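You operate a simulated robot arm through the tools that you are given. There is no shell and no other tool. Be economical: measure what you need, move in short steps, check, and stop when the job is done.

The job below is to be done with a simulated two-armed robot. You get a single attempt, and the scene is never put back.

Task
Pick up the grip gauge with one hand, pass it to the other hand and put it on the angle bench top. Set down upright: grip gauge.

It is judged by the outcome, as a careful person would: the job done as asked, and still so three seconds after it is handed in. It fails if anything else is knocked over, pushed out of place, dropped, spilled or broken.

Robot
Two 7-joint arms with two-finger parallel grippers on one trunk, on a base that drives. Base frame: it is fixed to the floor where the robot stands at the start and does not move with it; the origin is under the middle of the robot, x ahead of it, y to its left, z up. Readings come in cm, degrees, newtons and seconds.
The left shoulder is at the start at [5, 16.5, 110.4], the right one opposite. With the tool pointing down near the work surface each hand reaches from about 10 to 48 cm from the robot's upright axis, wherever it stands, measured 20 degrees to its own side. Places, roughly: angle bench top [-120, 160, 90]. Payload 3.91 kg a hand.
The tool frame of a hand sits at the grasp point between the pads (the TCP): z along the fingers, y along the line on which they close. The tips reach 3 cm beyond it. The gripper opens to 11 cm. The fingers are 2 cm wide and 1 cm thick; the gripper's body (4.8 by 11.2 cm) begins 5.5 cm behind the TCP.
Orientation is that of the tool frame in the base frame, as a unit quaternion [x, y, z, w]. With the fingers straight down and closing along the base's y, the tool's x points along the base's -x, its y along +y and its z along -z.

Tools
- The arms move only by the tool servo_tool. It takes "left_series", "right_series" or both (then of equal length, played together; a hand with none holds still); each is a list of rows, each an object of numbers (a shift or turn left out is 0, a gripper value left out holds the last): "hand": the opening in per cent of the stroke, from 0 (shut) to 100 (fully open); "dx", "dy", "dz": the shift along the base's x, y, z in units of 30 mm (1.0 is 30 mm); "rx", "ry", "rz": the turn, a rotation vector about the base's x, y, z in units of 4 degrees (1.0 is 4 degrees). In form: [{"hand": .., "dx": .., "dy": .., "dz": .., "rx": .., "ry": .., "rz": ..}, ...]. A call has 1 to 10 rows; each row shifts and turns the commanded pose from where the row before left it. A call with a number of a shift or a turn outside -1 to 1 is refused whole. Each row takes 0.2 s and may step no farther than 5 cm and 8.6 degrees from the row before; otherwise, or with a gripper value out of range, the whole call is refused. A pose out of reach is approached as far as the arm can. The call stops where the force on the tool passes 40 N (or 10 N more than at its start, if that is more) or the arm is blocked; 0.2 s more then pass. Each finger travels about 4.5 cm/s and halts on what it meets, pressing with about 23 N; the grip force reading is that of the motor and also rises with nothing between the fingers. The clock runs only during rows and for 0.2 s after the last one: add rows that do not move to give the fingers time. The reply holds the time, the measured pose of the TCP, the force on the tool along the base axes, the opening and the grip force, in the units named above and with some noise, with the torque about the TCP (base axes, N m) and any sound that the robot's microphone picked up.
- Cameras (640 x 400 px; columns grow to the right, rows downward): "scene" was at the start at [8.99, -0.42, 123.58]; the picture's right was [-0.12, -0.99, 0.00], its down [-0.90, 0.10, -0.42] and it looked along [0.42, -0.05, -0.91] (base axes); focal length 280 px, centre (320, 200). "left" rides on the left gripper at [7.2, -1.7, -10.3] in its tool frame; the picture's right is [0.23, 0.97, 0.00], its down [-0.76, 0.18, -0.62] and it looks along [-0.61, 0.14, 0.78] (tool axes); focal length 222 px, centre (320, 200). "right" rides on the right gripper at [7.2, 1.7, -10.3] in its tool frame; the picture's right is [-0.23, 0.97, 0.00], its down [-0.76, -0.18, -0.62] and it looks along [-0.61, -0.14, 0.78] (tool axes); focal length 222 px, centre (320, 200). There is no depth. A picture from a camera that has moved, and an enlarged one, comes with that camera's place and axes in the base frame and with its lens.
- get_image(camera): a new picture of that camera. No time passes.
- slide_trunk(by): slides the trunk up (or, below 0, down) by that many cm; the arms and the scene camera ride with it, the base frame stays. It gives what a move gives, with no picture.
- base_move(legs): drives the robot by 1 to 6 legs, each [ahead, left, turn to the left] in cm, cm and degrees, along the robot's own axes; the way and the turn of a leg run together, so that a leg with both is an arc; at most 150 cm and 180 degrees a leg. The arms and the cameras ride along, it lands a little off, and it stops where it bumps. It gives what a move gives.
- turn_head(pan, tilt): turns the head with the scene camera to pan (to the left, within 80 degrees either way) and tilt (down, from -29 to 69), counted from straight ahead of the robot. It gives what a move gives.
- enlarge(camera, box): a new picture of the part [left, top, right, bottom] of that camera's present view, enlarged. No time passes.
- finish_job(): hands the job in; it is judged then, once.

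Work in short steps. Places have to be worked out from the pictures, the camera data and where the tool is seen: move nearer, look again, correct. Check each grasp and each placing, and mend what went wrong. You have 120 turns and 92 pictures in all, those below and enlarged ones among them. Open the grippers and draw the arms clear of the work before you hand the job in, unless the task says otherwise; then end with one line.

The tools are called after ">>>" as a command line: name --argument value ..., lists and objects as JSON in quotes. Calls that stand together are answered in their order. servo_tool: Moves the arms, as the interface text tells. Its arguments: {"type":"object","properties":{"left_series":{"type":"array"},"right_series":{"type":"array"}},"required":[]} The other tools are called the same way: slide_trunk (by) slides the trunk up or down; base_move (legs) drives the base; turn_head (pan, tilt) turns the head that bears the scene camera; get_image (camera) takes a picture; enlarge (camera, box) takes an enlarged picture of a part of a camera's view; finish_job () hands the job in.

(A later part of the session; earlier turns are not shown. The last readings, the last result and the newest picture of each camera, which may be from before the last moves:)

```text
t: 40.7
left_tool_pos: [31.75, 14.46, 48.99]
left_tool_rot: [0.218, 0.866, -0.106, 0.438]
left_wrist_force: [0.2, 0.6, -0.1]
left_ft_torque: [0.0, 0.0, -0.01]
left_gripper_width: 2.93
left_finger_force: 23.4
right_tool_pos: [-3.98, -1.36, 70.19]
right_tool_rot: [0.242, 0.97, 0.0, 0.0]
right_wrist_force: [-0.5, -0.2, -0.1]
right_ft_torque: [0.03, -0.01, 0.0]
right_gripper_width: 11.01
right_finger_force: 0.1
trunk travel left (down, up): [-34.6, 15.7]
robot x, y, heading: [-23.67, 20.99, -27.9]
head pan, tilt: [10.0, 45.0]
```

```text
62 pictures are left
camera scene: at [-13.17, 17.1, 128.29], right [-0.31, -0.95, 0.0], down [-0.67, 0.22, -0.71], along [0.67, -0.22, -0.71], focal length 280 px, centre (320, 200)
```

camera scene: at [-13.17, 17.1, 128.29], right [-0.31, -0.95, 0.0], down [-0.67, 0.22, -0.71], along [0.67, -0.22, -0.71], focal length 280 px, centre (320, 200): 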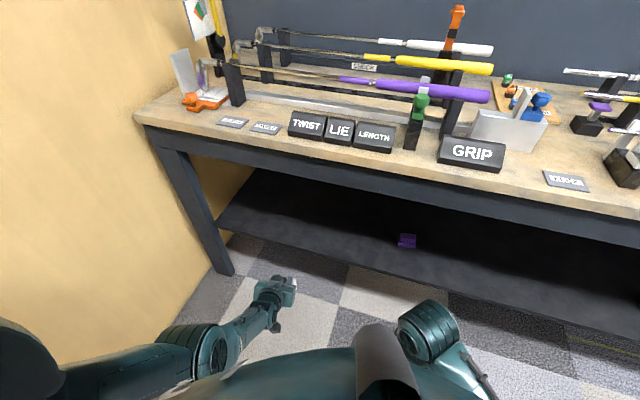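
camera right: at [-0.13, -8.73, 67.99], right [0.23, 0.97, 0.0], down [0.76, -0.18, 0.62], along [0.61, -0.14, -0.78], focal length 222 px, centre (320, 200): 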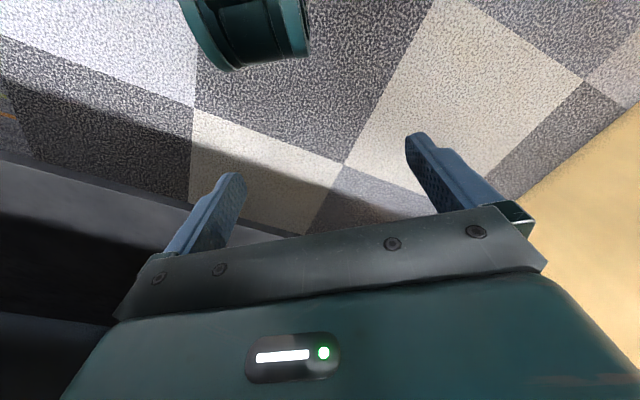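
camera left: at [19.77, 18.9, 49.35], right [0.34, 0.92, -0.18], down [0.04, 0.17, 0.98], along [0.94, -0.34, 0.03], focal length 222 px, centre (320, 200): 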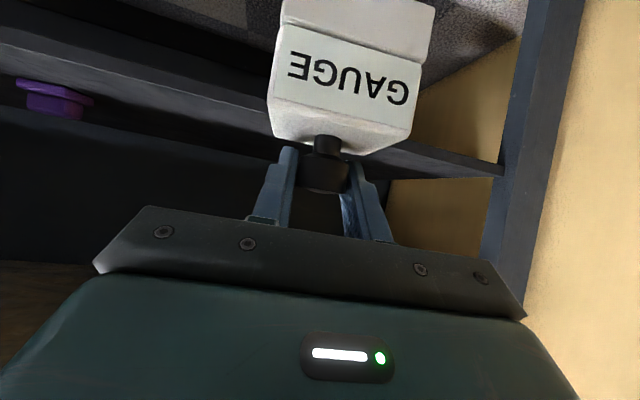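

The fingers slid up off the body but caught the knob (width 2.94), and the gauge now hangs from the knob. I'll look closely at how it sits and at the body's shape before planning the handover.

>>> enlarge --camera "left" --box '[240, 0, 460, 260]'

>>> enlarge --camera "scene" --box '[240, 265, 320, 335]'

```text
1.54 times, centred on (350, 130) of left
camera zoom: at [19.77, 18.9, 49.35], right [0.34, 0.92, -0.18], down [0.04, 0.17, 0.98], along [0.94, -0.34, 0.03], focal length 342 px, centre (274, 308)
```

zoom: 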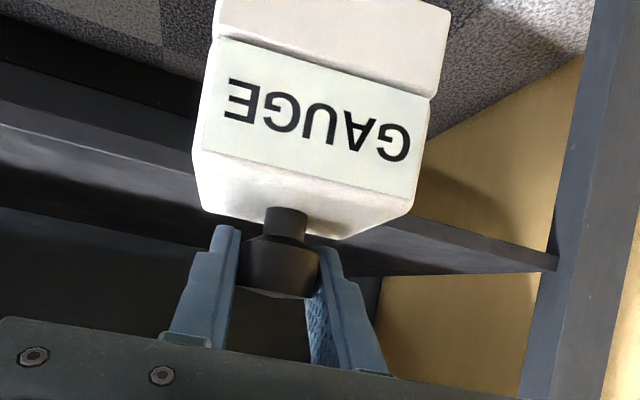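

```text
5.71 times, centred on (280, 300) of scene
camera zoom: at [-13.17, 17.1, 128.29], right [-0.31, -0.95, 0.0], down [-0.67, 0.22, -0.71], along [0.67, -0.22, -0.71], focal length 1598 px, centre (549, -371)
```

zoom: 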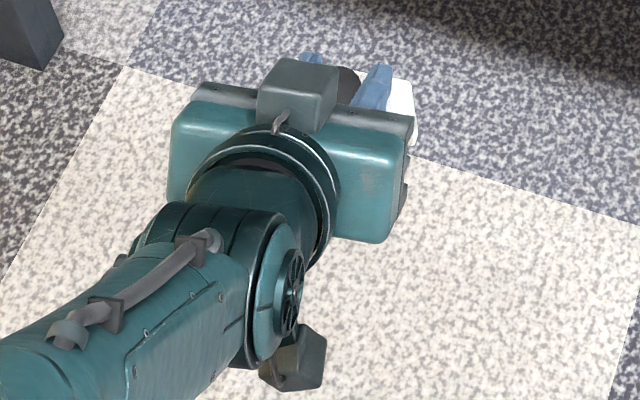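

The gauge hangs upright and firmly by its knob, with the front towards me. For the pass, the right hand can come in from my right side and grip the block front-to-back below the left hand, and I can pull-test it before the left lets go. First I'll back off and square up the base, then raise the left hand.

>>> base_move --legs '[[-15, 0, 0], [0, 0, 27.9]]'

>>> servo_tool --left_series '[{"dz": 1}, {"dz": 1}, {"dz": 1}, {"dz": 1}, {"dz": 0.8, "dx": -0.5}]' --right_series '[{"dx": 0.5, "dy": -1}, {"dx": 0.5, "dy": -1}, {"dx": 0.5, "dy": -1}, {"dy": -1}, {"dy": -1}]'

```text
t: 43.4
left_tool_pos: [14.98, 47.79, 48.91]
left_tool_rot: [0.005, 0.892, 0.001, 0.451]
left_wrist_force: [-0.4, -0.1, 0.0]
left_ft_torque: [0.01, 0.01, 0.02]
left_gripper_width: 2.92
left_finger_force: 22.9
right_tool_pos: [-9.22, 17.21, 70.21]
right_tool_rot: [0.003, 1.0, 0.0, 0.0]
right_wrist_force: [0.8, -0.5, -0.2]
right_ft_torque: [0.01, 0.02, -0.02]
right_gripper_width: 10.98
right_finger_force: 0.0
trunk travel left (down, up): [-34.6, 15.7]
robot x, y, heading: [-36.94, 27.68, -0.4]
head pan, tilt: [10.0, 45.0]
```

```text
t: 44.6
left_tool_pos: [13.54, 47.71, 63.39]
left_tool_rot: [0.007, 0.893, 0.001, 0.45]
left_wrist_force: [0.7, 0.0, -1.5]
left_ft_torque: [-0.03, 0.01, -0.01]
left_gripper_width: 2.9
left_finger_force: 23.4
right_tool_pos: [-4.78, 2.15, 70.24]
right_tool_rot: [0.003, 1.0, 0.001, 0.0]
right_wrist_force: [0.0, -0.6, -0.5]
right_ft_torque: [-0.01, -0.01, -0.03]
right_gripper_width: 11.03
right_finger_force: 0.1
trunk travel left (down, up): [-34.6, 15.7]
robot x, y, heading: [-36.56, 27.51, -0.6]
head pan, tilt: [10.0, 45.0]
```

Both arms moved freely. Now I rotate the right hand so its fingers point to the left, easing it forward at the same time.

>>> servo_tool --right_series '[{"rx": 1, "dx": 0.4}, {"rx": 1, "dx": 0.4}, {"rx": 1, "dx": 0.4}, {"rx": 1, "dx": 0.4}, {"rx": 1, "dx": 0.4}, {"rx": 1}, {"rx": 1}, {"rx": 1}, {"rx": 1}, {"rx": 1}]'

>>> servo_tool --right_series '[{"rx": 1}, {"rx": 1}, {"rx": 1}, {"rx": 1}, {"rx": 1}, {"rx": 1}, {"rx": 1}, {"rx": 1}, {"rx": 1}]'

```text
t: 46.8
left_tool_pos: [13.5, 47.72, 63.32]
left_tool_rot: [0.005, 0.893, 0.002, 0.451]
left_wrist_force: [-0.4, 0.1, -0.7]
left_ft_torque: [0.01, 0.01, 0.05]
left_gripper_width: 2.92
left_finger_force: 23.2
right_tool_pos: [1.25, 2.17, 70.19]
right_tool_rot: [0.005, 0.939, 0.343, -0.001]
right_wrist_force: [0.4, 0.1, 0.8]
right_ft_torque: [0.02, 0.01, -0.04]
right_gripper_width: 11.02
right_finger_force: 0.1
trunk travel left (down, up): [-34.6, 15.7]
robot x, y, heading: [-36.95, 28.32, -0.6]
head pan, tilt: [10.0, 45.0]
```

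```text
t: 48.8
left_tool_pos: [13.49, 47.83, 63.49]
left_tool_rot: [0.006, 0.893, 0.001, 0.451]
left_wrist_force: [0.8, -0.6, -1.3]
left_ft_torque: [0.02, -0.01, -0.03]
left_gripper_width: 2.93
left_finger_force: 23.4
right_tool_pos: [1.26, 2.13, 70.17]
right_tool_rot: [0.002, 0.788, 0.616, -0.002]
right_wrist_force: [0.4, 0.3, -0.5]
right_ft_torque: [0.03, 0.0, -0.01]
right_gripper_width: 10.99
right_finger_force: 0.1
trunk travel left (down, up): [-34.6, 15.7]
robot x, y, heading: [-36.84, 27.73, -0.4]
head pan, tilt: [10.0, 45.0]
```

The fingers point left, but they close vertically, so I need a 90° roll about the finger axis. I'll roll so the camera comes on top.

>>> servo_tool --right_series '[{"ry": 0.97, "rz": -0.24}, {"ry": 0.97, "rz": -0.24}, {"ry": 0.97, "rz": -0.24}, {"ry": 0.97, "rz": -0.24}, {"ry": 0.97, "rz": -0.24}, {"ry": 0.97, "rz": -0.24}, {"ry": 0.97, "rz": -0.24}, {"ry": 0.97, "rz": -0.24}, {"ry": 0.97, "rz": -0.24}, {"ry": 0.97, "rz": -0.24}]'

>>> servo_tool --right_series '[{"ry": 0.97, "rz": -0.24}, {"ry": 0.97, "rz": -0.24}, {"ry": 0.97, "rz": -0.24}, {"ry": 0.97, "rz": -0.24}, {"ry": 0.97, "rz": -0.24}, {"ry": 0.97, "rz": -0.24}, {"ry": 0.97, "rz": -0.24}, {"ry": 0.97, "rz": -0.24}, {"ry": 0.97, "rz": -0.24}, {"ry": 0.97, "rz": -0.24}]'

```text
t: 51.0
left_tool_pos: [13.58, 47.72, 63.44]
left_tool_rot: [0.006, 0.892, 0.001, 0.452]
left_wrist_force: [0.2, -0.3, -1.2]
left_ft_torque: [0.0, 0.02, 0.01]
left_gripper_width: 2.91
left_finger_force: 22.8
right_tool_pos: [1.23, 2.21, 70.15]
right_tool_rot: [0.272, 0.739, 0.578, -0.213]
right_wrist_force: [0.1, -0.7, 0.1]
right_ft_torque: [0.02, -0.02, -0.03]
right_gripper_width: 10.97
right_finger_force: 0.1
trunk travel left (down, up): [-34.6, 15.7]
robot x, y, heading: [-36.92, 27.66, -0.4]
head pan, tilt: [10.0, 45.0]
```

```text
t: 53.2
left_tool_pos: [13.5, 47.93, 63.45]
left_tool_rot: [0.007, 0.893, 0.0, 0.451]
left_wrist_force: [0.2, 0.2, -1.3]
left_ft_torque: [0.02, -0.01, 0.0]
left_gripper_width: 2.93
left_finger_force: 23.1
right_tool_pos: [1.19, 2.31, 70.2]
right_tool_rot: [0.508, 0.602, 0.47, -0.399]
right_wrist_force: [0.0, 0.8, 0.5]
right_ft_torque: [0.02, 0.01, 0.03]
right_gripper_width: 11.01
right_finger_force: 0.0
trunk travel left (down, up): [-34.6, 15.7]
robot x, y, heading: [-36.53, 27.79, -0.2]
head pan, tilt: [10.0, 45.0]
```

The roll is nearly done and unobstructed. I'll finish it while bringing the right hand toward the left one, stopping about 18 cm short, then look.

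>>> servo_tool --right_series '[{"ry": 0.97, "rz": -0.24, "dx": 0.5, "dy": 0.9, "dz": -0.2}, {"ry": 0.97, "rz": -0.24, "dx": 0.5, "dy": 0.9, "dz": -0.2}, {"ry": 0.48, "rz": -0.12, "dx": 0.5, "dy": 0.9, "dz": -0.2}, {"dx": 0.5, "dy": 0.9, "dz": -0.3}, {"dx": 0.5, "dy": 0.9, "dz": -0.3}, {"dx": 0.5, "dy": 0.9, "dz": -0.3}, {"dx": 0.5, "dy": 0.9, "dz": -0.3}, {"dx": 0.5, "dy": 0.9, "dz": -0.3}, {"dx": 0.2, "dy": 0.9, "dz": -0.3}]'

>>> turn_head --pan 15 --tilt 50

>>> get_image --camera "right"

>>> get_image --camera "scene"

```text
t: 55.2
left_tool_pos: [13.66, 47.9, 63.43]
left_tool_rot: [0.005, 0.892, 0.001, 0.451]
left_wrist_force: [-0.1, -0.2, -0.5]
left_ft_torque: [-0.04, 0.04, -0.02]
left_gripper_width: 2.91
left_finger_force: 22.9
right_tool_pos: [11.27, 25.91, 65.19]
right_tool_rot: [0.558, 0.555, 0.435, -0.437]
right_wrist_force: [0.6, 0.4, -1.0]
right_ft_torque: [-0.02, 0.03, 0.0]
right_gripper_width: 11.01
right_finger_force: 0.2
right hand out of reach, approached as far as the arm can: row 7, 8, 9
trunk travel left (down, up): [-34.6, 15.7]
robot x, y, heading: [-36.67, 27.77, -0.6]
head pan, tilt: [10.0, 45.0]
```

```text
t: 55.9
left_tool_pos: [13.52, 47.81, 63.39]
left_tool_rot: [0.006, 0.892, 0.001, 0.451]
left_wrist_force: [-0.3, -0.4, -0.8]
left_ft_torque: [-0.02, -0.02, 0.01]
left_gripper_width: 2.91
left_finger_force: 23.5
right_tool_pos: [11.16, 25.97, 65.22]
right_tool_rot: [0.558, 0.555, 0.434, -0.438]
right_wrist_force: [-0.1, 0.4, 0.8]
right_ft_torque: [0.01, -0.01, 0.0]
right_gripper_width: 11.01
right_finger_force: 0.1
trunk travel left (down, up): [-34.6, 15.7]
robot x, y, heading: [-37.03, 27.68, -0.5]
head pan, tilt: [15.0, 50.0]
```

```text
59 pictures are left
camera right: at [13.01, 17.61, 74.78], right [0.97, -0.05, -0.23], down [-0.18, -0.79, -0.59], along [-0.15, 0.61, -0.78], focal length 222 px, centre (320, 200)
```

right: 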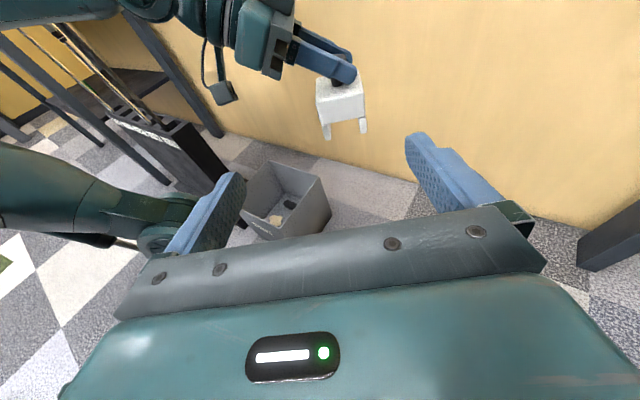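

```text
58 pictures are left
camera scene: at [-26.39, 29.99, 127.6], right [0.25, -0.97, 0.0], down [-0.74, -0.19, -0.64], along [0.62, 0.16, -0.77], focal length 280 px, centre (320, 200)
```

scene: 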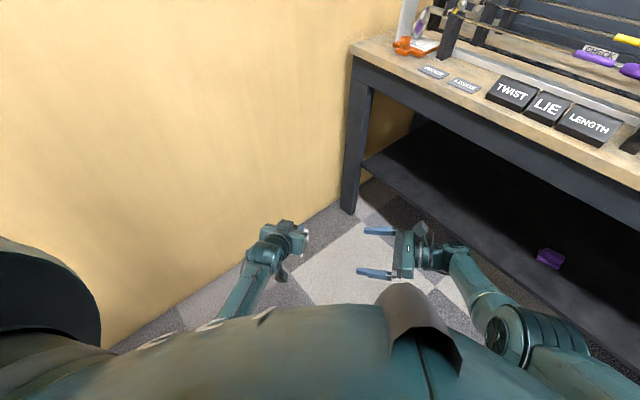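

The right hand has a good side view of the arch. I'll enlarge it to pick the gripping height, since the meeting point must shift toward the right.

>>> enlarge --camera "right" --box '[280, 30, 400, 150]'

>>> servo_tool --left_series '[{"dx": -0.3, "dy": -0.5}, {"dx": -0.4, "dy": -0.5}, {"dx": -0.4, "dy": -0.5}, {"dx": -0.4, "dy": -0.5}, {"dx": -0.4}]' --right_series '[{"dx": -0.4}, {"dx": -0.4}, {"dx": -0.4, "dz": -0.5}, {"dz": -0.5}, {"dz": -0.2}]'

>>> get_image --camera "right"

```text
3.33 times, centred on (340, 90) of right
camera zoom: at [13.01, 17.61, 74.78], right [0.97, -0.05, -0.23], down [-0.18, -0.79, -0.59], along [-0.15, 0.61, -0.78], focal length 740 px, centre (253, 567)
```

zoom: 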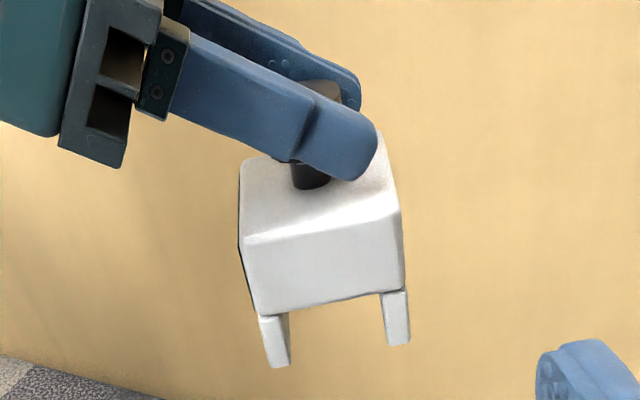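

```text
t: 56.9
left_tool_pos: [10.18, 49.08, 63.42]
left_tool_rot: [0.052, 0.885, 0.069, 0.458]
left_wrist_force: [-0.3, 0.2, -1.4]
left_ft_torque: [0.0, -0.01, -0.01]
left_gripper_width: 2.93
left_finger_force: 22.8
right_tool_pos: [7.63, 25.96, 62.44]
right_tool_rot: [0.558, 0.554, 0.435, -0.439]
right_wrist_force: [0.2, 0.2, 0.3]
right_ft_torque: [0.01, 0.05, -0.01]
right_gripper_width: 11.01
right_finger_force: 0.1
trunk travel left (down, up): [-34.6, 15.7]
robot x, y, heading: [-36.84, 27.99, -0.4]
head pan, tilt: [15.0, 50.0]
stopped in row 5 (left hand): the arm was blocked; the commanded pose is now the measured one
```

```text
56 pictures are left
camera right: at [9.32, 17.6, 71.99], right [0.97, -0.05, -0.23], down [-0.18, -0.79, -0.59], along [-0.15, 0.61, -0.78], focal length 222 px, centre (320, 200)
```

right: 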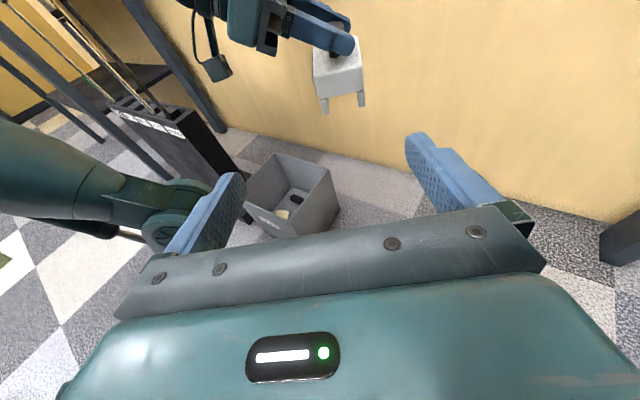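

The left arm resists moving inward, so I'll keep it out there, restore its level and raise both hands about 12 cm. That gives the right arm more reach towards it.

>>> servo_tool --left_series '[{"dx": 0.5, "dz": 0.8, "rx": -0.8, "rz": 0.13}, {"dx": 0.3, "dz": 0.8, "rx": -0.8, "rz": 0.13}, {"dz": 0.8, "rx": -0.8, "rz": 0.14}, {"dz": 0.8}, {"dz": 0.8}]' --right_series '[{"dz": 0.8}, {"dz": 0.8}, {"dz": 0.8}, {"dz": 0.8}, {"dz": 0.6}]'

>>> get_image --camera "right"

```text
t: 58.1
left_tool_pos: [12.49, 48.97, 75.55]
left_tool_rot: [0.001, 0.887, 0.0, 0.461]
left_wrist_force: [0.9, -0.5, -0.9]
left_ft_torque: [0.02, 0.03, -0.02]
left_gripper_width: 2.94
left_finger_force: 23.1
right_tool_pos: [7.52, 26.04, 73.85]
right_tool_rot: [0.559, 0.555, 0.434, -0.438]
right_wrist_force: [-0.3, 0.2, 0.2]
right_ft_torque: [-0.02, -0.02, -0.01]
right_gripper_width: 11.02
right_finger_force: 0.1
trunk travel left (down, up): [-34.6, 15.7]
robot x, y, heading: [-36.74, 28.08, -0.4]
head pan, tilt: [15.0, 50.0]
```

```text
55 pictures are left
camera right: at [9.35, 17.59, 83.42], right [0.97, -0.05, -0.23], down [-0.18, -0.79, -0.59], along [-0.15, 0.61, -0.78], focal length 222 px, centre (320, 200)
```

right: 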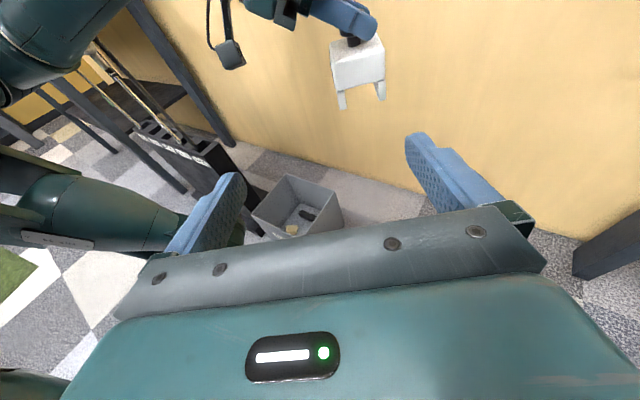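

My estimate of the block centre, about [12.8, 49, 71], agrees between the right view and the left hand's pose. I'll bring the right hand onto the approach line 14 cm short and check alignment.

>>> servo_tool --right_series '[{"dx": 0.88, "dy": 0.8}, {"dx": 0.88, "dy": 0.8, "dz": 0}, {"dy": 1}, {"dz": 0}]'

>>> get_image --camera "right"

```text
t: 59.1
left_tool_pos: [12.6, 48.92, 75.54]
left_tool_rot: [0.001, 0.888, 0.0, 0.461]
left_wrist_force: [1.1, 0.2, -0.9]
left_ft_torque: [-0.02, -0.02, 0.0]
left_gripper_width: 2.93
left_finger_force: 22.6
right_tool_pos: [12.95, 33.87, 73.69]
right_tool_rot: [0.558, 0.555, 0.434, -0.438]
right_wrist_force: [0.7, 0.6, -0.3]
right_ft_torque: [-0.02, 0.01, -0.03]
right_gripper_width: 11.0
right_finger_force: 0.2
trunk travel left (down, up): [-34.6, 15.7]
robot x, y, heading: [-37.23, 27.97, -0.5]
head pan, tilt: [15.0, 50.0]
```

```text
54 pictures are left
camera right: at [14.66, 25.47, 83.29], right [0.97, -0.05, -0.23], down [-0.18, -0.79, -0.59], along [-0.15, 0.61, -0.78], focal length 222 px, centre (320, 200)
```

right: 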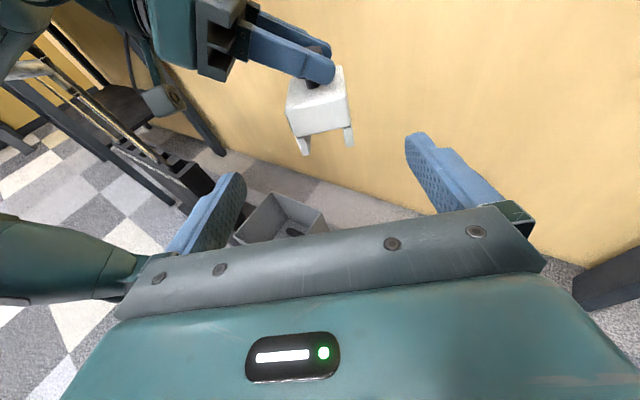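

The alignment is good: gauge side centre [12.95, 45.6, 70.5], and my line gives z ≈ 70.8 there. I'll advance 9 cm and check.

>>> servo_tool --right_series '[{"dy": 0.97, "dz": -0.235}, {"dy": 0.97, "dz": -0.235}, {"dy": 0.97, "dz": -0.235}]'

>>> get_image --camera "right"

>>> get_image --camera "left"

```text
t: 59.9
left_tool_pos: [12.62, 48.98, 75.61]
left_tool_rot: [0.001, 0.887, 0.0, 0.461]
left_wrist_force: [0.1, -0.5, -1.4]
left_ft_torque: [-0.05, -0.02, 0.01]
left_gripper_width: 2.95
left_finger_force: 22.8
right_tool_pos: [12.84, 42.68, 71.68]
right_tool_rot: [0.559, 0.554, 0.435, -0.438]
right_wrist_force: [0.6, 0.0, -0.5]
right_ft_torque: [-0.01, 0.01, -0.04]
right_gripper_width: 10.99
right_finger_force: 0.0
trunk travel left (down, up): [-34.6, 15.7]
robot x, y, heading: [-36.63, 28.07, -0.4]
head pan, tilt: [15.0, 50.0]
```

```text
53 pictures are left
camera right: at [14.64, 34.27, 81.24], right [0.97, -0.05, -0.23], down [-0.18, -0.79, -0.59], along [-0.15, 0.61, -0.78], focal length 222 px, centre (320, 200)
```

right: 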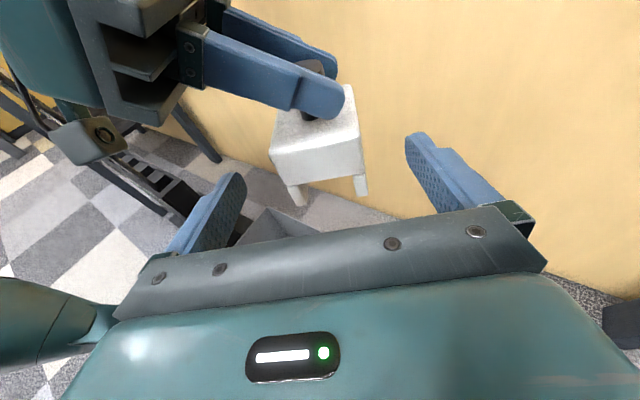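

```text
52 pictures are left
camera left: at [-0.09, 47.34, 75.63], right [-0.13, 0.97, -0.18], down [-0.07, 0.18, 0.98], along [0.99, 0.14, 0.05], focal length 222 px, centre (320, 200)
```

left: 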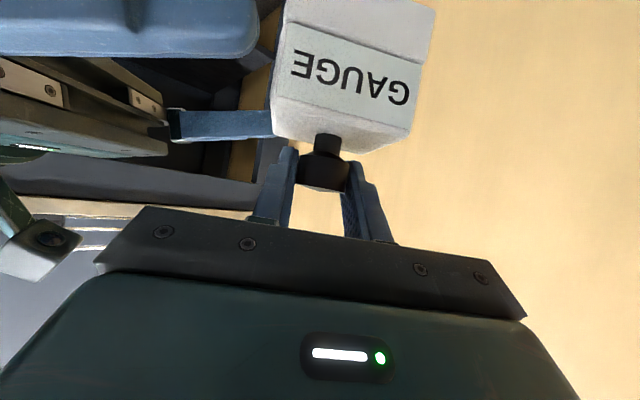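

From the left camera, the right fingers straddle the label face at the right height (face z 68.5–71.6, fingers about 69.7). I'll advance the last 5.5 cm and close gently.

>>> servo_tool --right_series '[{"dy": 0.93, "dz": -0.2}, {"dy": 0.93, "dz": -0.2}]'

>>> get_image --camera "left"

>>> get_image --camera "right"

```text
t: 60.5
left_tool_pos: [12.54, 49.04, 75.53]
left_tool_rot: [0.001, 0.888, 0.0, 0.46]
left_wrist_force: [0.5, 0.1, -1.1]
left_ft_torque: [-0.01, 0.0, -0.01]
left_gripper_width: 2.95
left_finger_force: 23.0
right_tool_pos: [12.02, 46.02, 71.67]
right_tool_rot: [0.563, 0.554, 0.436, -0.432]
right_wrist_force: [0.3, -1.2, -0.3]
right_ft_torque: [-0.02, -0.02, -0.01]
right_gripper_width: 10.99
right_finger_force: 0.0
right hand out of reach, approached as far as the arm can: row 1, 2
trunk travel left (down, up): [-34.6, 15.7]
robot x, y, heading: [-37.31, 27.35, -0.4]
head pan, tilt: [15.0, 50.0]
```

```text
51 pictures are left
camera left: at [-0.09, 47.34, 75.63], right [-0.13, 0.97, -0.18], down [-0.07, 0.18, 0.98], along [0.99, 0.14, 0.05], focal length 222 px, centre (320, 200)
```

left: 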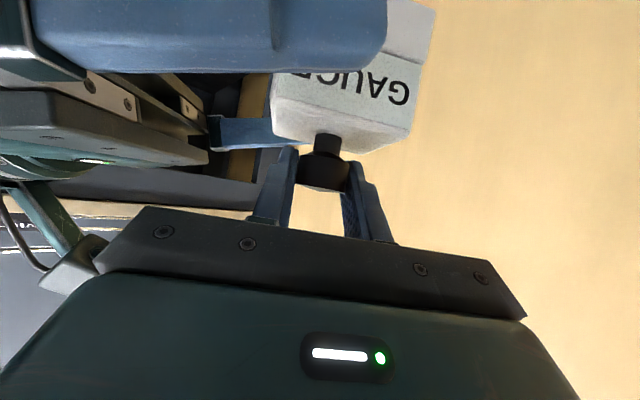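

```text
50 pictures are left
camera right: at [13.6, 37.71, 81.36], right [0.97, -0.07, -0.22], down [-0.19, -0.79, -0.58], along [-0.14, 0.61, -0.78], focal length 222 px, centre (320, 200)
```

right: 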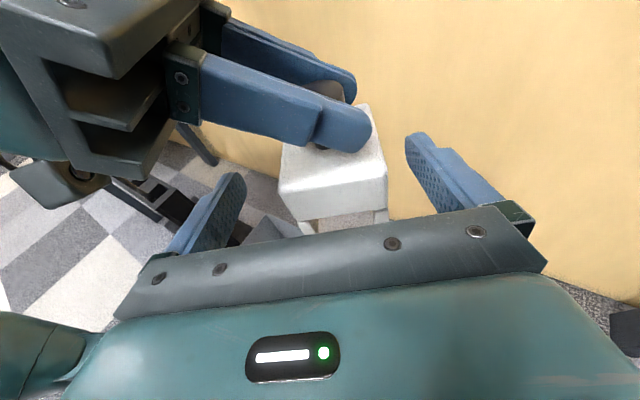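

The right hand is 2.3 cm short at its reach limit. I'll pull both hands together toward the body and up a bit, which should let the right arm reach its commanded pose.

>>> servo_tool --left_series '[{"dx": -0.3, "dz": 0.3}, {"dx": -0.3, "dz": 0.3}, {"dx": -0.3, "dz": 0.3}]' --right_series '[{"dx": -0.3, "dz": 0.3}, {"dx": -0.3, "dz": 0.3}, {"dx": -0.3, "dz": 0.3}]'

>>> get_image --camera "right"

```text
t: 61.3
left_tool_pos: [9.82, 49.05, 78.27]
left_tool_rot: [0.001, 0.887, 0.0, 0.462]
left_wrist_force: [-0.3, 0.4, -1.7]
left_ft_torque: [0.0, 0.0, -0.01]
left_gripper_width: 2.94
left_finger_force: 23.0
right_tool_pos: [11.6, 46.43, 71.74]
right_tool_rot: [0.563, 0.554, 0.434, -0.433]
right_wrist_force: [-0.6, 0.8, 0.6]
right_ft_torque: [0.03, 0.0, 0.03]
right_gripper_width: 10.99
right_finger_force: 0.1
right hand out of reach, approached as far as the arm can: row 1, 2, 3
trunk travel left (down, up): [-34.6, 15.7]
robot x, y, heading: [-36.81, 28.05, -0.5]
head pan, tilt: [15.0, 50.0]
```

```text
49 pictures are left
camera right: at [13.28, 38.07, 81.35], right [0.97, -0.07, -0.23], down [-0.19, -0.79, -0.58], along [-0.14, 0.61, -0.78], focal length 222 px, centre (320, 200)
```

right: 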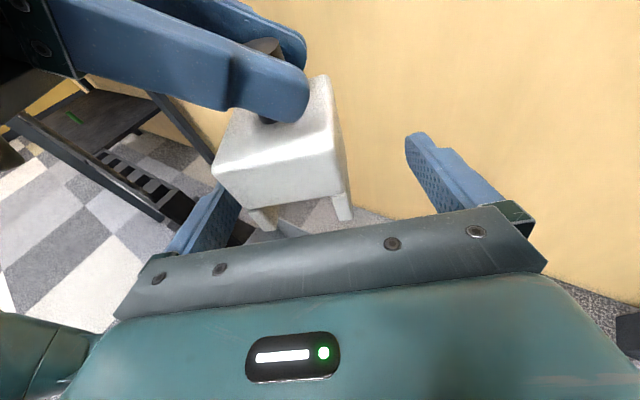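

The right arm is at a joint limit and did not follow, so the left must bring the gauge to it instead. I'll undo the left's shift and move it inward slightly, in small steps.

>>> servo_tool --left_series '[{"dx": 0.25, "dz": -0.28, "dy": -0.2}, {"dx": 0.25, "dz": -0.28, "dy": -0.2}, {"dx": 0.1, "dz": -0.28, "dy": -0.2}]'

>>> get_image --camera "right"

```text
t: 62.1
left_tool_pos: [11.64, 47.24, 75.75]
left_tool_rot: [0.002, 0.888, 0.0, 0.46]
left_wrist_force: [-0.4, 0.6, -1.1]
left_ft_torque: [0.02, 0.02, -0.01]
left_gripper_width: 2.92
left_finger_force: 23.1
right_tool_pos: [11.75, 46.35, 71.94]
right_tool_rot: [0.563, 0.554, 0.435, -0.433]
right_wrist_force: [0.5, 1.0, -0.1]
right_ft_torque: [-0.01, -0.01, 0.01]
right_gripper_width: 11.0
right_finger_force: 0.0
trunk travel left (down, up): [-34.6, 15.7]
robot x, y, heading: [-36.83, 27.57, -0.5]
head pan, tilt: [15.0, 50.0]
```

```text
48 pictures are left
camera right: at [13.4, 38.07, 81.51], right [0.97, -0.07, -0.23], down [-0.19, -0.79, -0.58], along [-0.14, 0.61, -0.78], focal length 222 px, centre (320, 200)
```

right: 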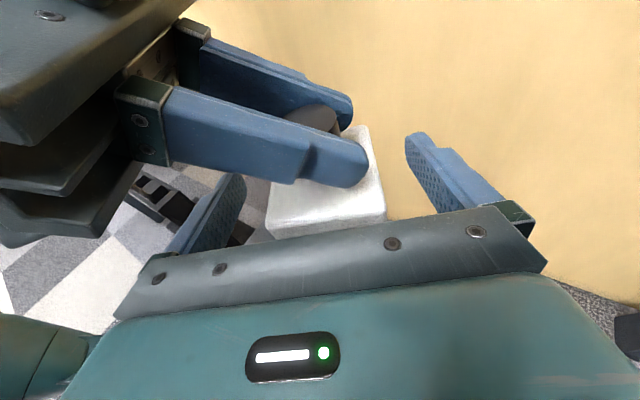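

The gauge is now centred in x between the right fingers. The fingers are about 1.6 cm too high on the block, so I'll raise the left hand by that and look from the left camera.

>>> servo_tool --left_series '[{"dz": 0.27}, {"dz": 0.27}]'

>>> get_image --camera "left"

```text
t: 62.7
left_tool_pos: [11.8, 47.29, 77.32]
left_tool_rot: [0.001, 0.887, 0.0, 0.461]
left_wrist_force: [0.5, 1.0, -1.0]
left_ft_torque: [-0.01, -0.01, 0.03]
left_gripper_width: 2.92
left_finger_force: 23.3
right_tool_pos: [11.79, 46.44, 71.8]
right_tool_rot: [0.563, 0.553, 0.436, -0.433]
right_wrist_force: [0.6, -0.1, 0.8]
right_ft_torque: [-0.01, -0.04, 0.0]
right_gripper_width: 11.0
right_finger_force: 0.2
trunk travel left (down, up): [-34.6, 15.7]
robot x, y, heading: [-36.86, 27.7, -0.4]
head pan, tilt: [15.0, 50.0]
```

```text
47 pictures are left
camera left: at [-0.93, 45.55, 77.38], right [-0.13, 0.97, -0.18], down [-0.07, 0.18, 0.98], along [0.99, 0.14, 0.05], focal length 222 px, centre (320, 200)
```

left: 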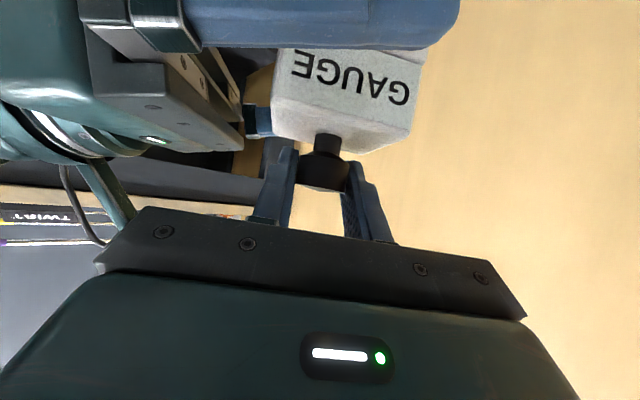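

The fingers now sit mid-height on the block. I'll close the right hand.

>>> servo_tool --right_series '[{"hand": 0}, {}, {}, {}, {}, {}, {}]'

>>> get_image --camera "right"

>>> get_image --camera "left"

```text
t: 64.3
left_tool_pos: [11.67, 47.25, 77.28]
left_tool_rot: [0.001, 0.888, 0.0, 0.46]
left_wrist_force: [-18.9, -6.2, -1.1]
left_ft_torque: [-0.16, 0.43, 0.04]
left_gripper_width: 2.95
left_finger_force: 23.2
right_tool_pos: [11.78, 46.34, 71.64]
right_tool_rot: [0.564, 0.554, 0.434, -0.433]
right_wrist_force: [18.2, 4.7, -1.2]
right_ft_torque: [-0.18, 0.61, -0.21]
right_gripper_width: 6.19
right_finger_force: 23.1
trunk travel left (down, up): [-34.6, 15.7]
robot x, y, heading: [-36.93, 27.57, -0.6]
head pan, tilt: [15.0, 50.0]
```

```text
46 pictures are left
camera right: at [13.38, 38.05, 81.43], right [0.97, -0.07, -0.23], down [-0.19, -0.79, -0.58], along [-0.14, 0.61, -0.78], focal length 222 px, centre (320, 200)
```

right: 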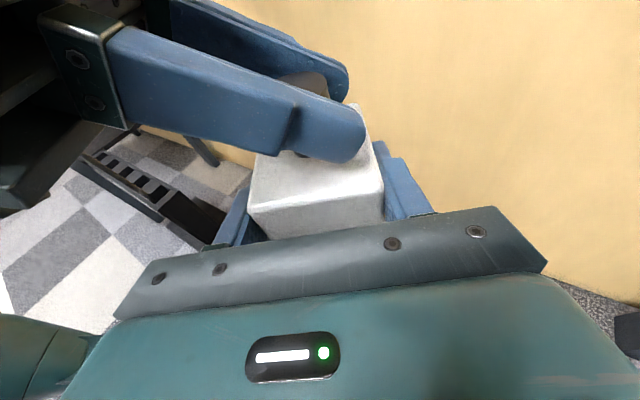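

```text
45 pictures are left
camera left: at [-0.98, 45.52, 77.32], right [-0.13, 0.97, -0.18], down [-0.07, 0.18, 0.98], along [0.99, 0.14, 0.04], focal length 222 px, centre (320, 200)
```

left: 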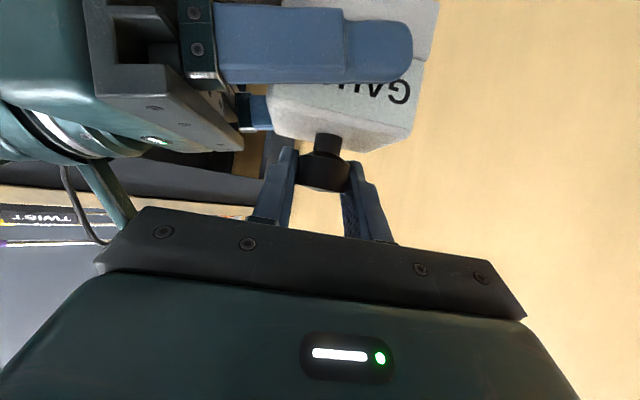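

The right holds at 6.2 cm, but there is an 18 N side load between the hands. I'll relieve it by easing the left hand a few millimetres toward the robot.

>>> servo_tool --left_series '[{"dx": -0.08}, {}, {}]'

```text
t: 65.1
left_tool_pos: [11.47, 47.19, 77.31]
left_tool_rot: [0.001, 0.887, 0.0, 0.461]
left_wrist_force: [4.2, -5.8, -13.9]
left_ft_torque: [-0.11, -0.2, 0.0]
left_gripper_width: 2.95
left_finger_force: 23.8
right_tool_pos: [11.62, 46.53, 71.83]
right_tool_rot: [0.562, 0.553, 0.434, -0.435]
right_wrist_force: [-4.3, 6.1, 13.5]
right_ft_torque: [-0.09, -0.01, 0.03]
right_gripper_width: 6.16
right_finger_force: 23.1
trunk travel left (down, up): [-34.6, 15.7]
robot x, y, heading: [-36.72, 27.58, -0.6]
head pan, tilt: [15.0, 50.0]
```

The side load is gone, and the grip is now carrying 14 N vertically without slipping, which is a good sign for holding. I'll relax that residual load before releasing.

>>> servo_tool --left_series '[{"dz": -0.06, "dx": 0.015, "dy": -0.04}, {}, {}]'

```text
t: 65.9
left_tool_pos: [11.65, 47.39, 77.18]
left_tool_rot: [0.001, 0.888, 0.002, 0.46]
left_wrist_force: [0.4, 0.8, -3.1]
left_ft_torque: [-0.1, 0.27, 0.05]
left_gripper_width: 2.94
left_finger_force: 22.8
right_tool_pos: [11.64, 46.37, 71.81]
right_tool_rot: [0.563, 0.554, 0.434, -0.433]
right_wrist_force: [0.1, -1.3, 1.3]
right_ft_torque: [0.15, -0.28, -0.09]
right_gripper_width: 6.21
right_finger_force: 22.7
trunk travel left (down, up): [-34.6, 15.7]
robot x, y, heading: [-36.54, 28.09, -0.4]
head pan, tilt: [15.0, 50.0]
```

The loads are balanced. I'll open the left hand only partly (to about 5 cm) to avoid hitting the right gripper.

>>> servo_tool --left_series '[{"hand": 45}, {}, {}]'

>>> get_image --camera "left"

```text
t: 66.7
left_tool_pos: [11.56, 47.08, 77.13]
left_tool_rot: [0.001, 0.888, -0.001, 0.461]
left_wrist_force: [0.5, 0.2, -0.8]
left_ft_torque: [0.0, 0.01, -0.02]
left_gripper_width: 4.94
left_finger_force: 0.0
right_tool_pos: [11.69, 46.32, 71.62]
right_tool_rot: [0.563, 0.554, 0.434, -0.434]
right_wrist_force: [-0.1, 1.1, -1.4]
right_ft_torque: [-0.02, 0.0, 0.0]
right_gripper_width: 6.18
right_finger_force: 22.9
trunk travel left (down, up): [-34.6, 15.7]
robot x, y, heading: [-36.89, 27.91, -0.5]
head pan, tilt: [15.0, 50.0]
```

```text
44 pictures are left
camera left: at [-1.14, 45.46, 77.15], right [-0.13, 0.97, -0.18], down [-0.07, 0.18, 0.98], along [0.99, 0.14, 0.05], focal length 222 px, centre (320, 200)
```

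left: 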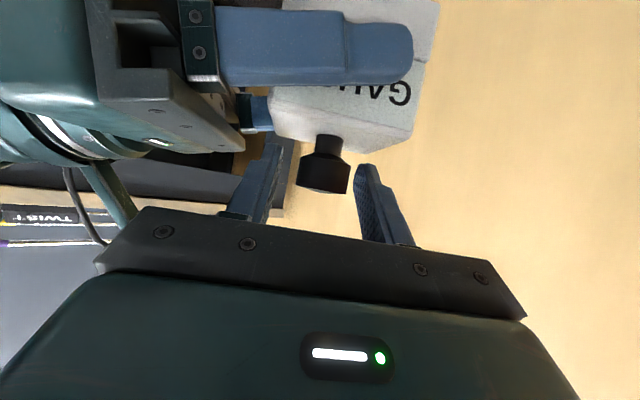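

The gauge is in the right hand alone and steady. I'll withdraw the left hand up and back, then outward.

>>> servo_tool --left_series '[{"dx": -0.5, "dz": 0.5}, {"dx": -0.5, "dz": 0.5}, {"dx": -0.3, "dz": 0.7}, {"dz": 0.6, "dy": 0.6}, {"dy": 0.8}]'

>>> get_image --camera "left"

>>> get_image --camera "right"

```text
t: 67.9
left_tool_pos: [7.6, 51.38, 84.25]
left_tool_rot: [0.001, 0.887, 0.0, 0.461]
left_wrist_force: [0.0, -0.3, 0.2]
left_ft_torque: [0.0, -0.01, 0.02]
left_gripper_width: 4.96
left_finger_force: 0.0
right_tool_pos: [11.65, 46.52, 71.75]
right_tool_rot: [0.563, 0.555, 0.433, -0.433]
right_wrist_force: [-0.3, -0.3, -1.6]
right_ft_torque: [-0.02, -0.02, -0.04]
right_gripper_width: 6.17
right_finger_force: 23.3
trunk travel left (down, up): [-34.6, 15.7]
robot x, y, heading: [-36.99, 27.66, -0.4]
head pan, tilt: [15.0, 50.0]
```

```text
43 pictures are left
camera left: at [-5.03, 49.72, 84.18], right [-0.13, 0.97, -0.18], down [-0.07, 0.18, 0.98], along [0.99, 0.14, 0.05], focal length 222 px, centre (320, 200)
```

left: 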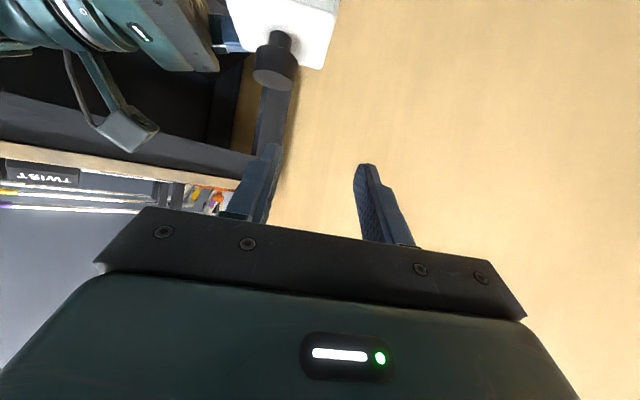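

```text
42 pictures are left
camera right: at [13.31, 38.08, 81.39], right [0.97, -0.07, -0.23], down [-0.19, -0.79, -0.58], along [-0.14, 0.61, -0.78], focal length 222 px, centre (320, 200)
```

right: 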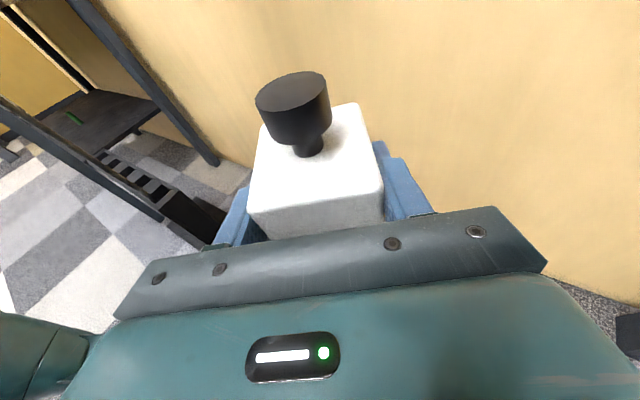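

Handover done; the gauge is upright in the right hand. Now I need to see the angle bench, around azimuth 122° from me. I'll pan the head left to survey before turning.

>>> turn_head --pan 80 --tilt 30

>>> get_image --camera "scene"

```text
t: 69.3
left_tool_pos: [7.69, 51.33, 84.06]
left_tool_rot: [0.001, 0.888, 0.0, 0.46]
left_wrist_force: [-0.5, -0.6, 0.1]
left_ft_torque: [0.02, 0.0, 0.0]
left_gripper_width: 4.95
left_finger_force: 0.2
right_tool_pos: [11.69, 46.39, 71.7]
right_tool_rot: [0.563, 0.554, 0.434, -0.433]
right_wrist_force: [0.4, -0.2, -0.8]
right_ft_torque: [0.01, 0.04, 0.04]
right_gripper_width: 6.19
right_finger_force: 22.5
trunk travel left (down, up): [-34.6, 15.7]
robot x, y, heading: [-37.23, 27.96, -0.7]
head pan, tilt: [80.0, 30.0]
```

```text
41 pictures are left
camera scene: at [-32.2, 36.94, 130.55], right [0.98, -0.18, 0.0], down [-0.09, -0.49, -0.87], along [0.16, 0.85, -0.5], focal length 280 px, centre (320, 200)
```

scene: 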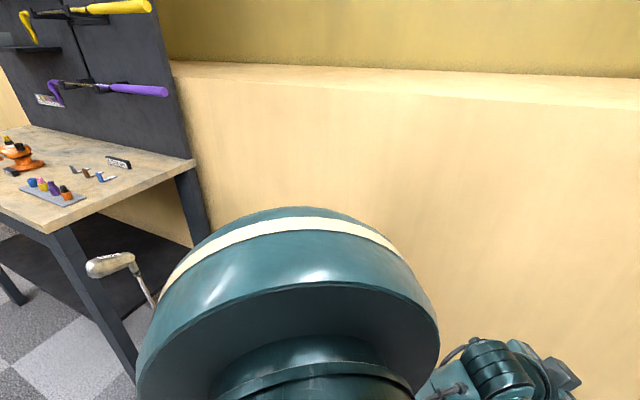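

I can see the angle bench. Its right-front corner is near [-86, 102] and its right edge runs back to about [-61, 145], so its inward direction is about 60°. A club rack stands near that right end. I'll tuck the right hand in, raise the left, raise the trunk, then back away and turn to view the bench properly.

>>> servo_tool --right_series '[{"dy": -1}, {"dy": -1}, {"dy": -1, "dz": 0.3}, {"dy": -1, "dz": 0.5}, {"dy": -0.5, "dz": 0.8}]' --left_series '[{"dz": 0.5}, {"dz": 0.5}, {"dz": 0.5}, {"dz": 0.5}, {"dz": 0.5}]'

>>> slide_trunk --by 15

>>> get_image --camera "right"

```text
t: 70.5
left_tool_pos: [7.74, 51.36, 91.45]
left_tool_rot: [0.001, 0.887, 0.0, 0.461]
left_wrist_force: [0.4, 0.1, -0.6]
left_ft_torque: [-0.01, -0.01, 0.01]
left_gripper_width: 4.95
left_finger_force: 0.1
right_tool_pos: [16.49, 35.39, 72.91]
right_tool_rot: [0.557, 0.556, 0.433, -0.439]
right_wrist_force: [0.3, 1.1, -1.3]
right_ft_torque: [-0.02, 0.02, 0.0]
right_gripper_width: 6.16
right_finger_force: 22.9
right hand out of reach, approached as far as the arm can: row 1, 2, 3, 4, 5
trunk travel left (down, up): [-34.6, 15.7]
robot x, y, heading: [-36.87, 27.98, -0.2]
head pan, tilt: [80.0, 30.0]
```

```text
t: 72.2
left_tool_pos: [7.77, 51.35, 106.46]
left_tool_rot: [0.001, 0.887, 0.0, 0.461]
left_wrist_force: [0.3, -0.1, 0.7]
left_ft_torque: [0.04, -0.01, 0.02]
left_gripper_width: 4.95
left_finger_force: 0.1
right_tool_pos: [16.44, 35.46, 87.91]
right_tool_rot: [0.558, 0.556, 0.433, -0.439]
right_wrist_force: [0.3, 0.6, -1.6]
right_ft_torque: [-0.01, -0.02, 0.0]
right_gripper_width: 6.21
right_finger_force: 22.9
trunk travel left (down, up): [-49.6, 0.7]
robot x, y, heading: [-37.04, 27.86, -0.2]
head pan, tilt: [80.0, 30.0]
```

```text
40 pictures are left
camera right: at [18.15, 27.06, 97.43], right [0.97, -0.05, -0.23], down [-0.18, -0.79, -0.59], along [-0.15, 0.61, -0.77], focal length 222 px, centre (320, 200)
```

right: 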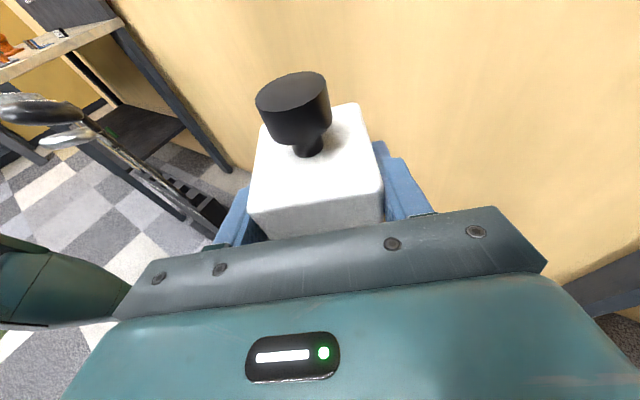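

The gauge is held well. The right arm lagged its command, so I'll command a bit forward and up to resync and gain height.

>>> servo_tool --right_series '[{"dx": 0.8}, {"dx": 0.8}, {"dy": -0.6}, {"dy": -0.6, "dz": 0.3}, {"dz": 0.5}]'

```text
t: 73.4
left_tool_pos: [7.72, 51.24, 106.53]
left_tool_rot: [0.001, 0.887, 0.0, 0.461]
left_wrist_force: [-0.7, -0.2, -0.1]
left_ft_torque: [-0.01, -0.01, 0.01]
left_gripper_width: 4.92
left_finger_force: 0.1
right_tool_pos: [17.12, 31.68, 91.47]
right_tool_rot: [0.558, 0.555, 0.434, -0.439]
right_wrist_force: [-0.4, -0.4, -1.3]
right_ft_torque: [-0.03, 0.0, -0.02]
right_gripper_width: 6.17
right_finger_force: 22.8
right hand out of reach, approached as far as the arm can: row 1, 2
trunk travel left (down, up): [-49.6, 0.7]
robot x, y, heading: [-36.53, 27.85, -0.3]
head pan, tilt: [80.0, 30.0]
```

Synced again. I'll raise the right hand 9 cm more so the gauge clears the bench height.

>>> servo_tool --right_series '[{"dz": 0.7}, {"dz": 0.7}, {"dz": 0.7}, {"dz": 0.7, "dx": -0.5}, {"dz": 0.7, "dx": -0.5}]'

```text
t: 74.6
left_tool_pos: [7.65, 51.41, 106.44]
left_tool_rot: [0.001, 0.888, 0.0, 0.461]
left_wrist_force: [0.5, 0.0, -0.3]
left_ft_torque: [0.0, -0.01, -0.03]
left_gripper_width: 4.94
left_finger_force: 0.2
right_tool_pos: [14.09, 31.8, 102.04]
right_tool_rot: [0.557, 0.556, 0.433, -0.44]
right_wrist_force: [0.0, 0.0, -1.5]
right_ft_torque: [0.0, -0.02, -0.04]
right_gripper_width: 6.2
right_finger_force: 22.7
trunk travel left (down, up): [-49.6, 0.7]
robot x, y, heading: [-37.24, 28.13, -0.3]
head pan, tilt: [80.0, 30.0]
```

The gauge is now about 8 cm above bench height. I'll yaw the right hand so it points more forward for easier placing, then step clear of the rack and turn toward the bench.

>>> servo_tool --right_series '[{"rz": -1}, {"rz": -1}, {"rz": -1}, {"rz": -1}, {"rz": -1}, {"rz": -1}, {"rz": -1}, {"rz": -1}, {"rz": -1}, {"rz": -1}]'

>>> base_move --legs '[[-10, -20, 0], [0, 0, 60]]'

>>> turn_head --pan 45 --tilt 25

>>> get_image --camera "scene"

```text
t: 75.9
left_tool_pos: [7.69, 51.36, 106.56]
left_tool_rot: [0.001, 0.888, 0.0, 0.46]
left_wrist_force: [-0.6, -0.3, 0.0]
left_ft_torque: [-0.03, 0.01, 0.0]
left_gripper_width: 4.97
left_finger_force: 0.1
right_tool_pos: [18.36, 29.38, 108.28]
right_tool_rot: [0.619, 0.484, 0.545, -0.292]
right_wrist_force: [0.2, 0.1, -1.4]
right_ft_torque: [0.01, -0.01, 0.0]
right_gripper_width: 6.17
right_finger_force: 23.1
trunk travel left (down, up): [-49.6, 0.7]
robot x, y, heading: [-37.01, 27.54, -0.2]
head pan, tilt: [80.0, 30.0]
stopped in row 6 (right hand): the arm was blocked; the commanded pose is now the measured one
```

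```text
t: 80.2
left_tool_pos: [-45.08, 58.25, 106.51]
left_tool_rot: [-0.442, 0.769, 0.23, 0.399]
left_wrist_force: [-0.4, 0.8, 0.1]
left_ft_torque: [0.03, -0.01, -0.01]
left_gripper_width: 4.95
left_finger_force: 0.1
right_tool_pos: [-20.74, 56.64, 108.3]
right_tool_rot: [0.293, 0.729, 0.325, -0.527]
right_wrist_force: [-0.5, 0.5, -1.6]
right_ft_torque: [0.01, -0.02, 0.01]
right_gripper_width: 6.19
right_finger_force: 23.2
trunk travel left (down, up): [-49.6, 0.7]
robot x, y, heading: [-46.83, 7.97, 59.7]
head pan, tilt: [80.0, 30.0]
```

```text
t: 81.2
left_tool_pos: [-45.21, 58.21, 106.47]
left_tool_rot: [-0.443, 0.769, 0.231, 0.399]
left_wrist_force: [-0.2, -0.4, -0.3]
left_ft_torque: [-0.01, 0.01, 0.01]
left_gripper_width: 4.93
left_finger_force: 0.0
right_tool_pos: [-20.74, 56.58, 108.4]
right_tool_rot: [0.293, 0.729, 0.325, -0.526]
right_wrist_force: [-0.2, -0.3, -1.5]
right_ft_torque: [-0.01, -0.01, -0.02]
right_gripper_width: 6.19
right_finger_force: 23.1
trunk travel left (down, up): [-49.6, 0.7]
robot x, y, heading: [-46.86, 8.2, 60.0]
head pan, tilt: [45.0, 25.0]
```

```text
39 pictures are left
camera scene: at [-47.71, 19.65, 146.34], right [0.97, 0.25, 0.0], down [0.11, -0.41, -0.91], along [-0.23, 0.88, -0.42], focal length 280 px, centre (320, 200)
```

scene: 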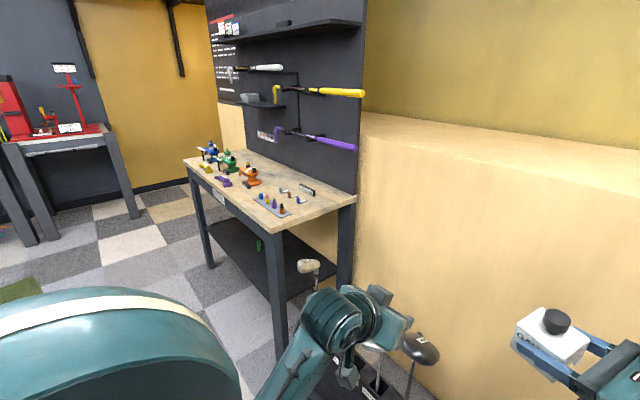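

The bench is clear in view: front-right corner near [-88, 106], right-back near [-63, 148], left-front near [-184, 175]. I'll zoom to find a free spot on top.

>>> enlarge --camera "scene" --box '[175, 130, 365, 250]'

```text
3.33 times, centred on (270, 190) of scene
camera zoom: at [-47.71, 19.65, 146.34], right [0.97, 0.25, 0.0], down [0.11, -0.41, -0.91], along [-0.23, 0.88, -0.42], focal length 932 px, centre (487, 233)
```

zoom: 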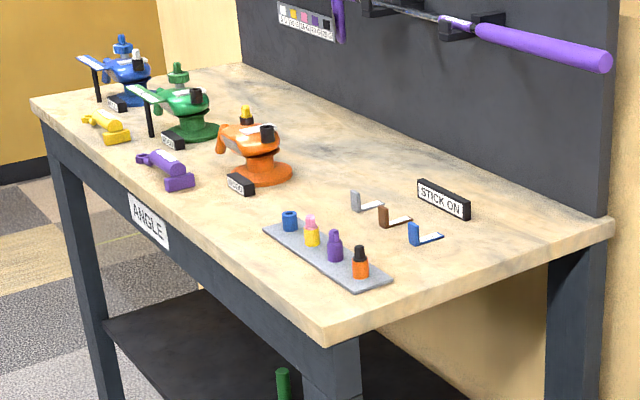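

There is a clear corridor on the front part of the bench between the bottle tray and the orange vise. The target is around [-116, 134] near the front edge, with the hand ideally pointing in from the front. First I'll fix the roll error in the right hand and try to yaw it more forward, moving so the wrist stays put.

>>> servo_tool --right_series '[{"rx": -0.48, "ry": 0.645, "rz": -0.19}, {"rx": -0.48, "ry": 0.645, "rz": -0.19}, {"rx": -0.48, "ry": 0.645, "rz": -0.19}]'

>>> servo_tool --right_series '[{"rz": -1, "dx": 0.47, "dy": 0.34}, {"rz": -1, "dx": 0.47, "dy": 0.34}, {"rz": -1, "dx": 0.45, "dy": 0.37}, {"rz": -1, "dx": 0.42, "dy": 0.4}]'

```text
t: 82.0
left_tool_pos: [-45.12, 58.25, 106.56]
left_tool_rot: [-0.443, 0.769, 0.23, 0.399]
left_wrist_force: [-0.3, 0.0, -0.6]
left_ft_torque: [-0.01, -0.03, 0.0]
left_gripper_width: 4.93
left_finger_force: 0.1
right_tool_pos: [-20.7, 56.56, 108.49]
right_tool_rot: [0.354, 0.701, 0.279, -0.552]
right_wrist_force: [0.8, 0.0, -1.3]
right_ft_torque: [0.0, -0.01, -0.01]
right_gripper_width: 6.17
right_finger_force: 23.3
trunk travel left (down, up): [-49.6, 0.7]
robot x, y, heading: [-46.59, 7.95, 59.9]
head pan, tilt: [45.0, 25.0]
```

```text
t: 83.0
left_tool_pos: [-45.1, 58.34, 106.53]
left_tool_rot: [-0.442, 0.769, 0.23, 0.4]
left_wrist_force: [0.1, 0.8, -0.4]
left_ft_torque: [-0.01, 0.01, 0.0]
left_gripper_width: 4.93
left_finger_force: 0.0
right_tool_pos: [-15.31, 60.79, 108.31]
right_tool_rot: [0.449, 0.644, 0.353, -0.509]
right_wrist_force: [-0.2, 0.0, -1.2]
right_ft_torque: [-0.02, 0.04, 0.0]
right_gripper_width: 6.19
right_finger_force: 22.5
trunk travel left (down, up): [-49.6, 0.7]
robot x, y, heading: [-47.09, 8.01, 59.8]
head pan, tilt: [45.0, 25.0]
```

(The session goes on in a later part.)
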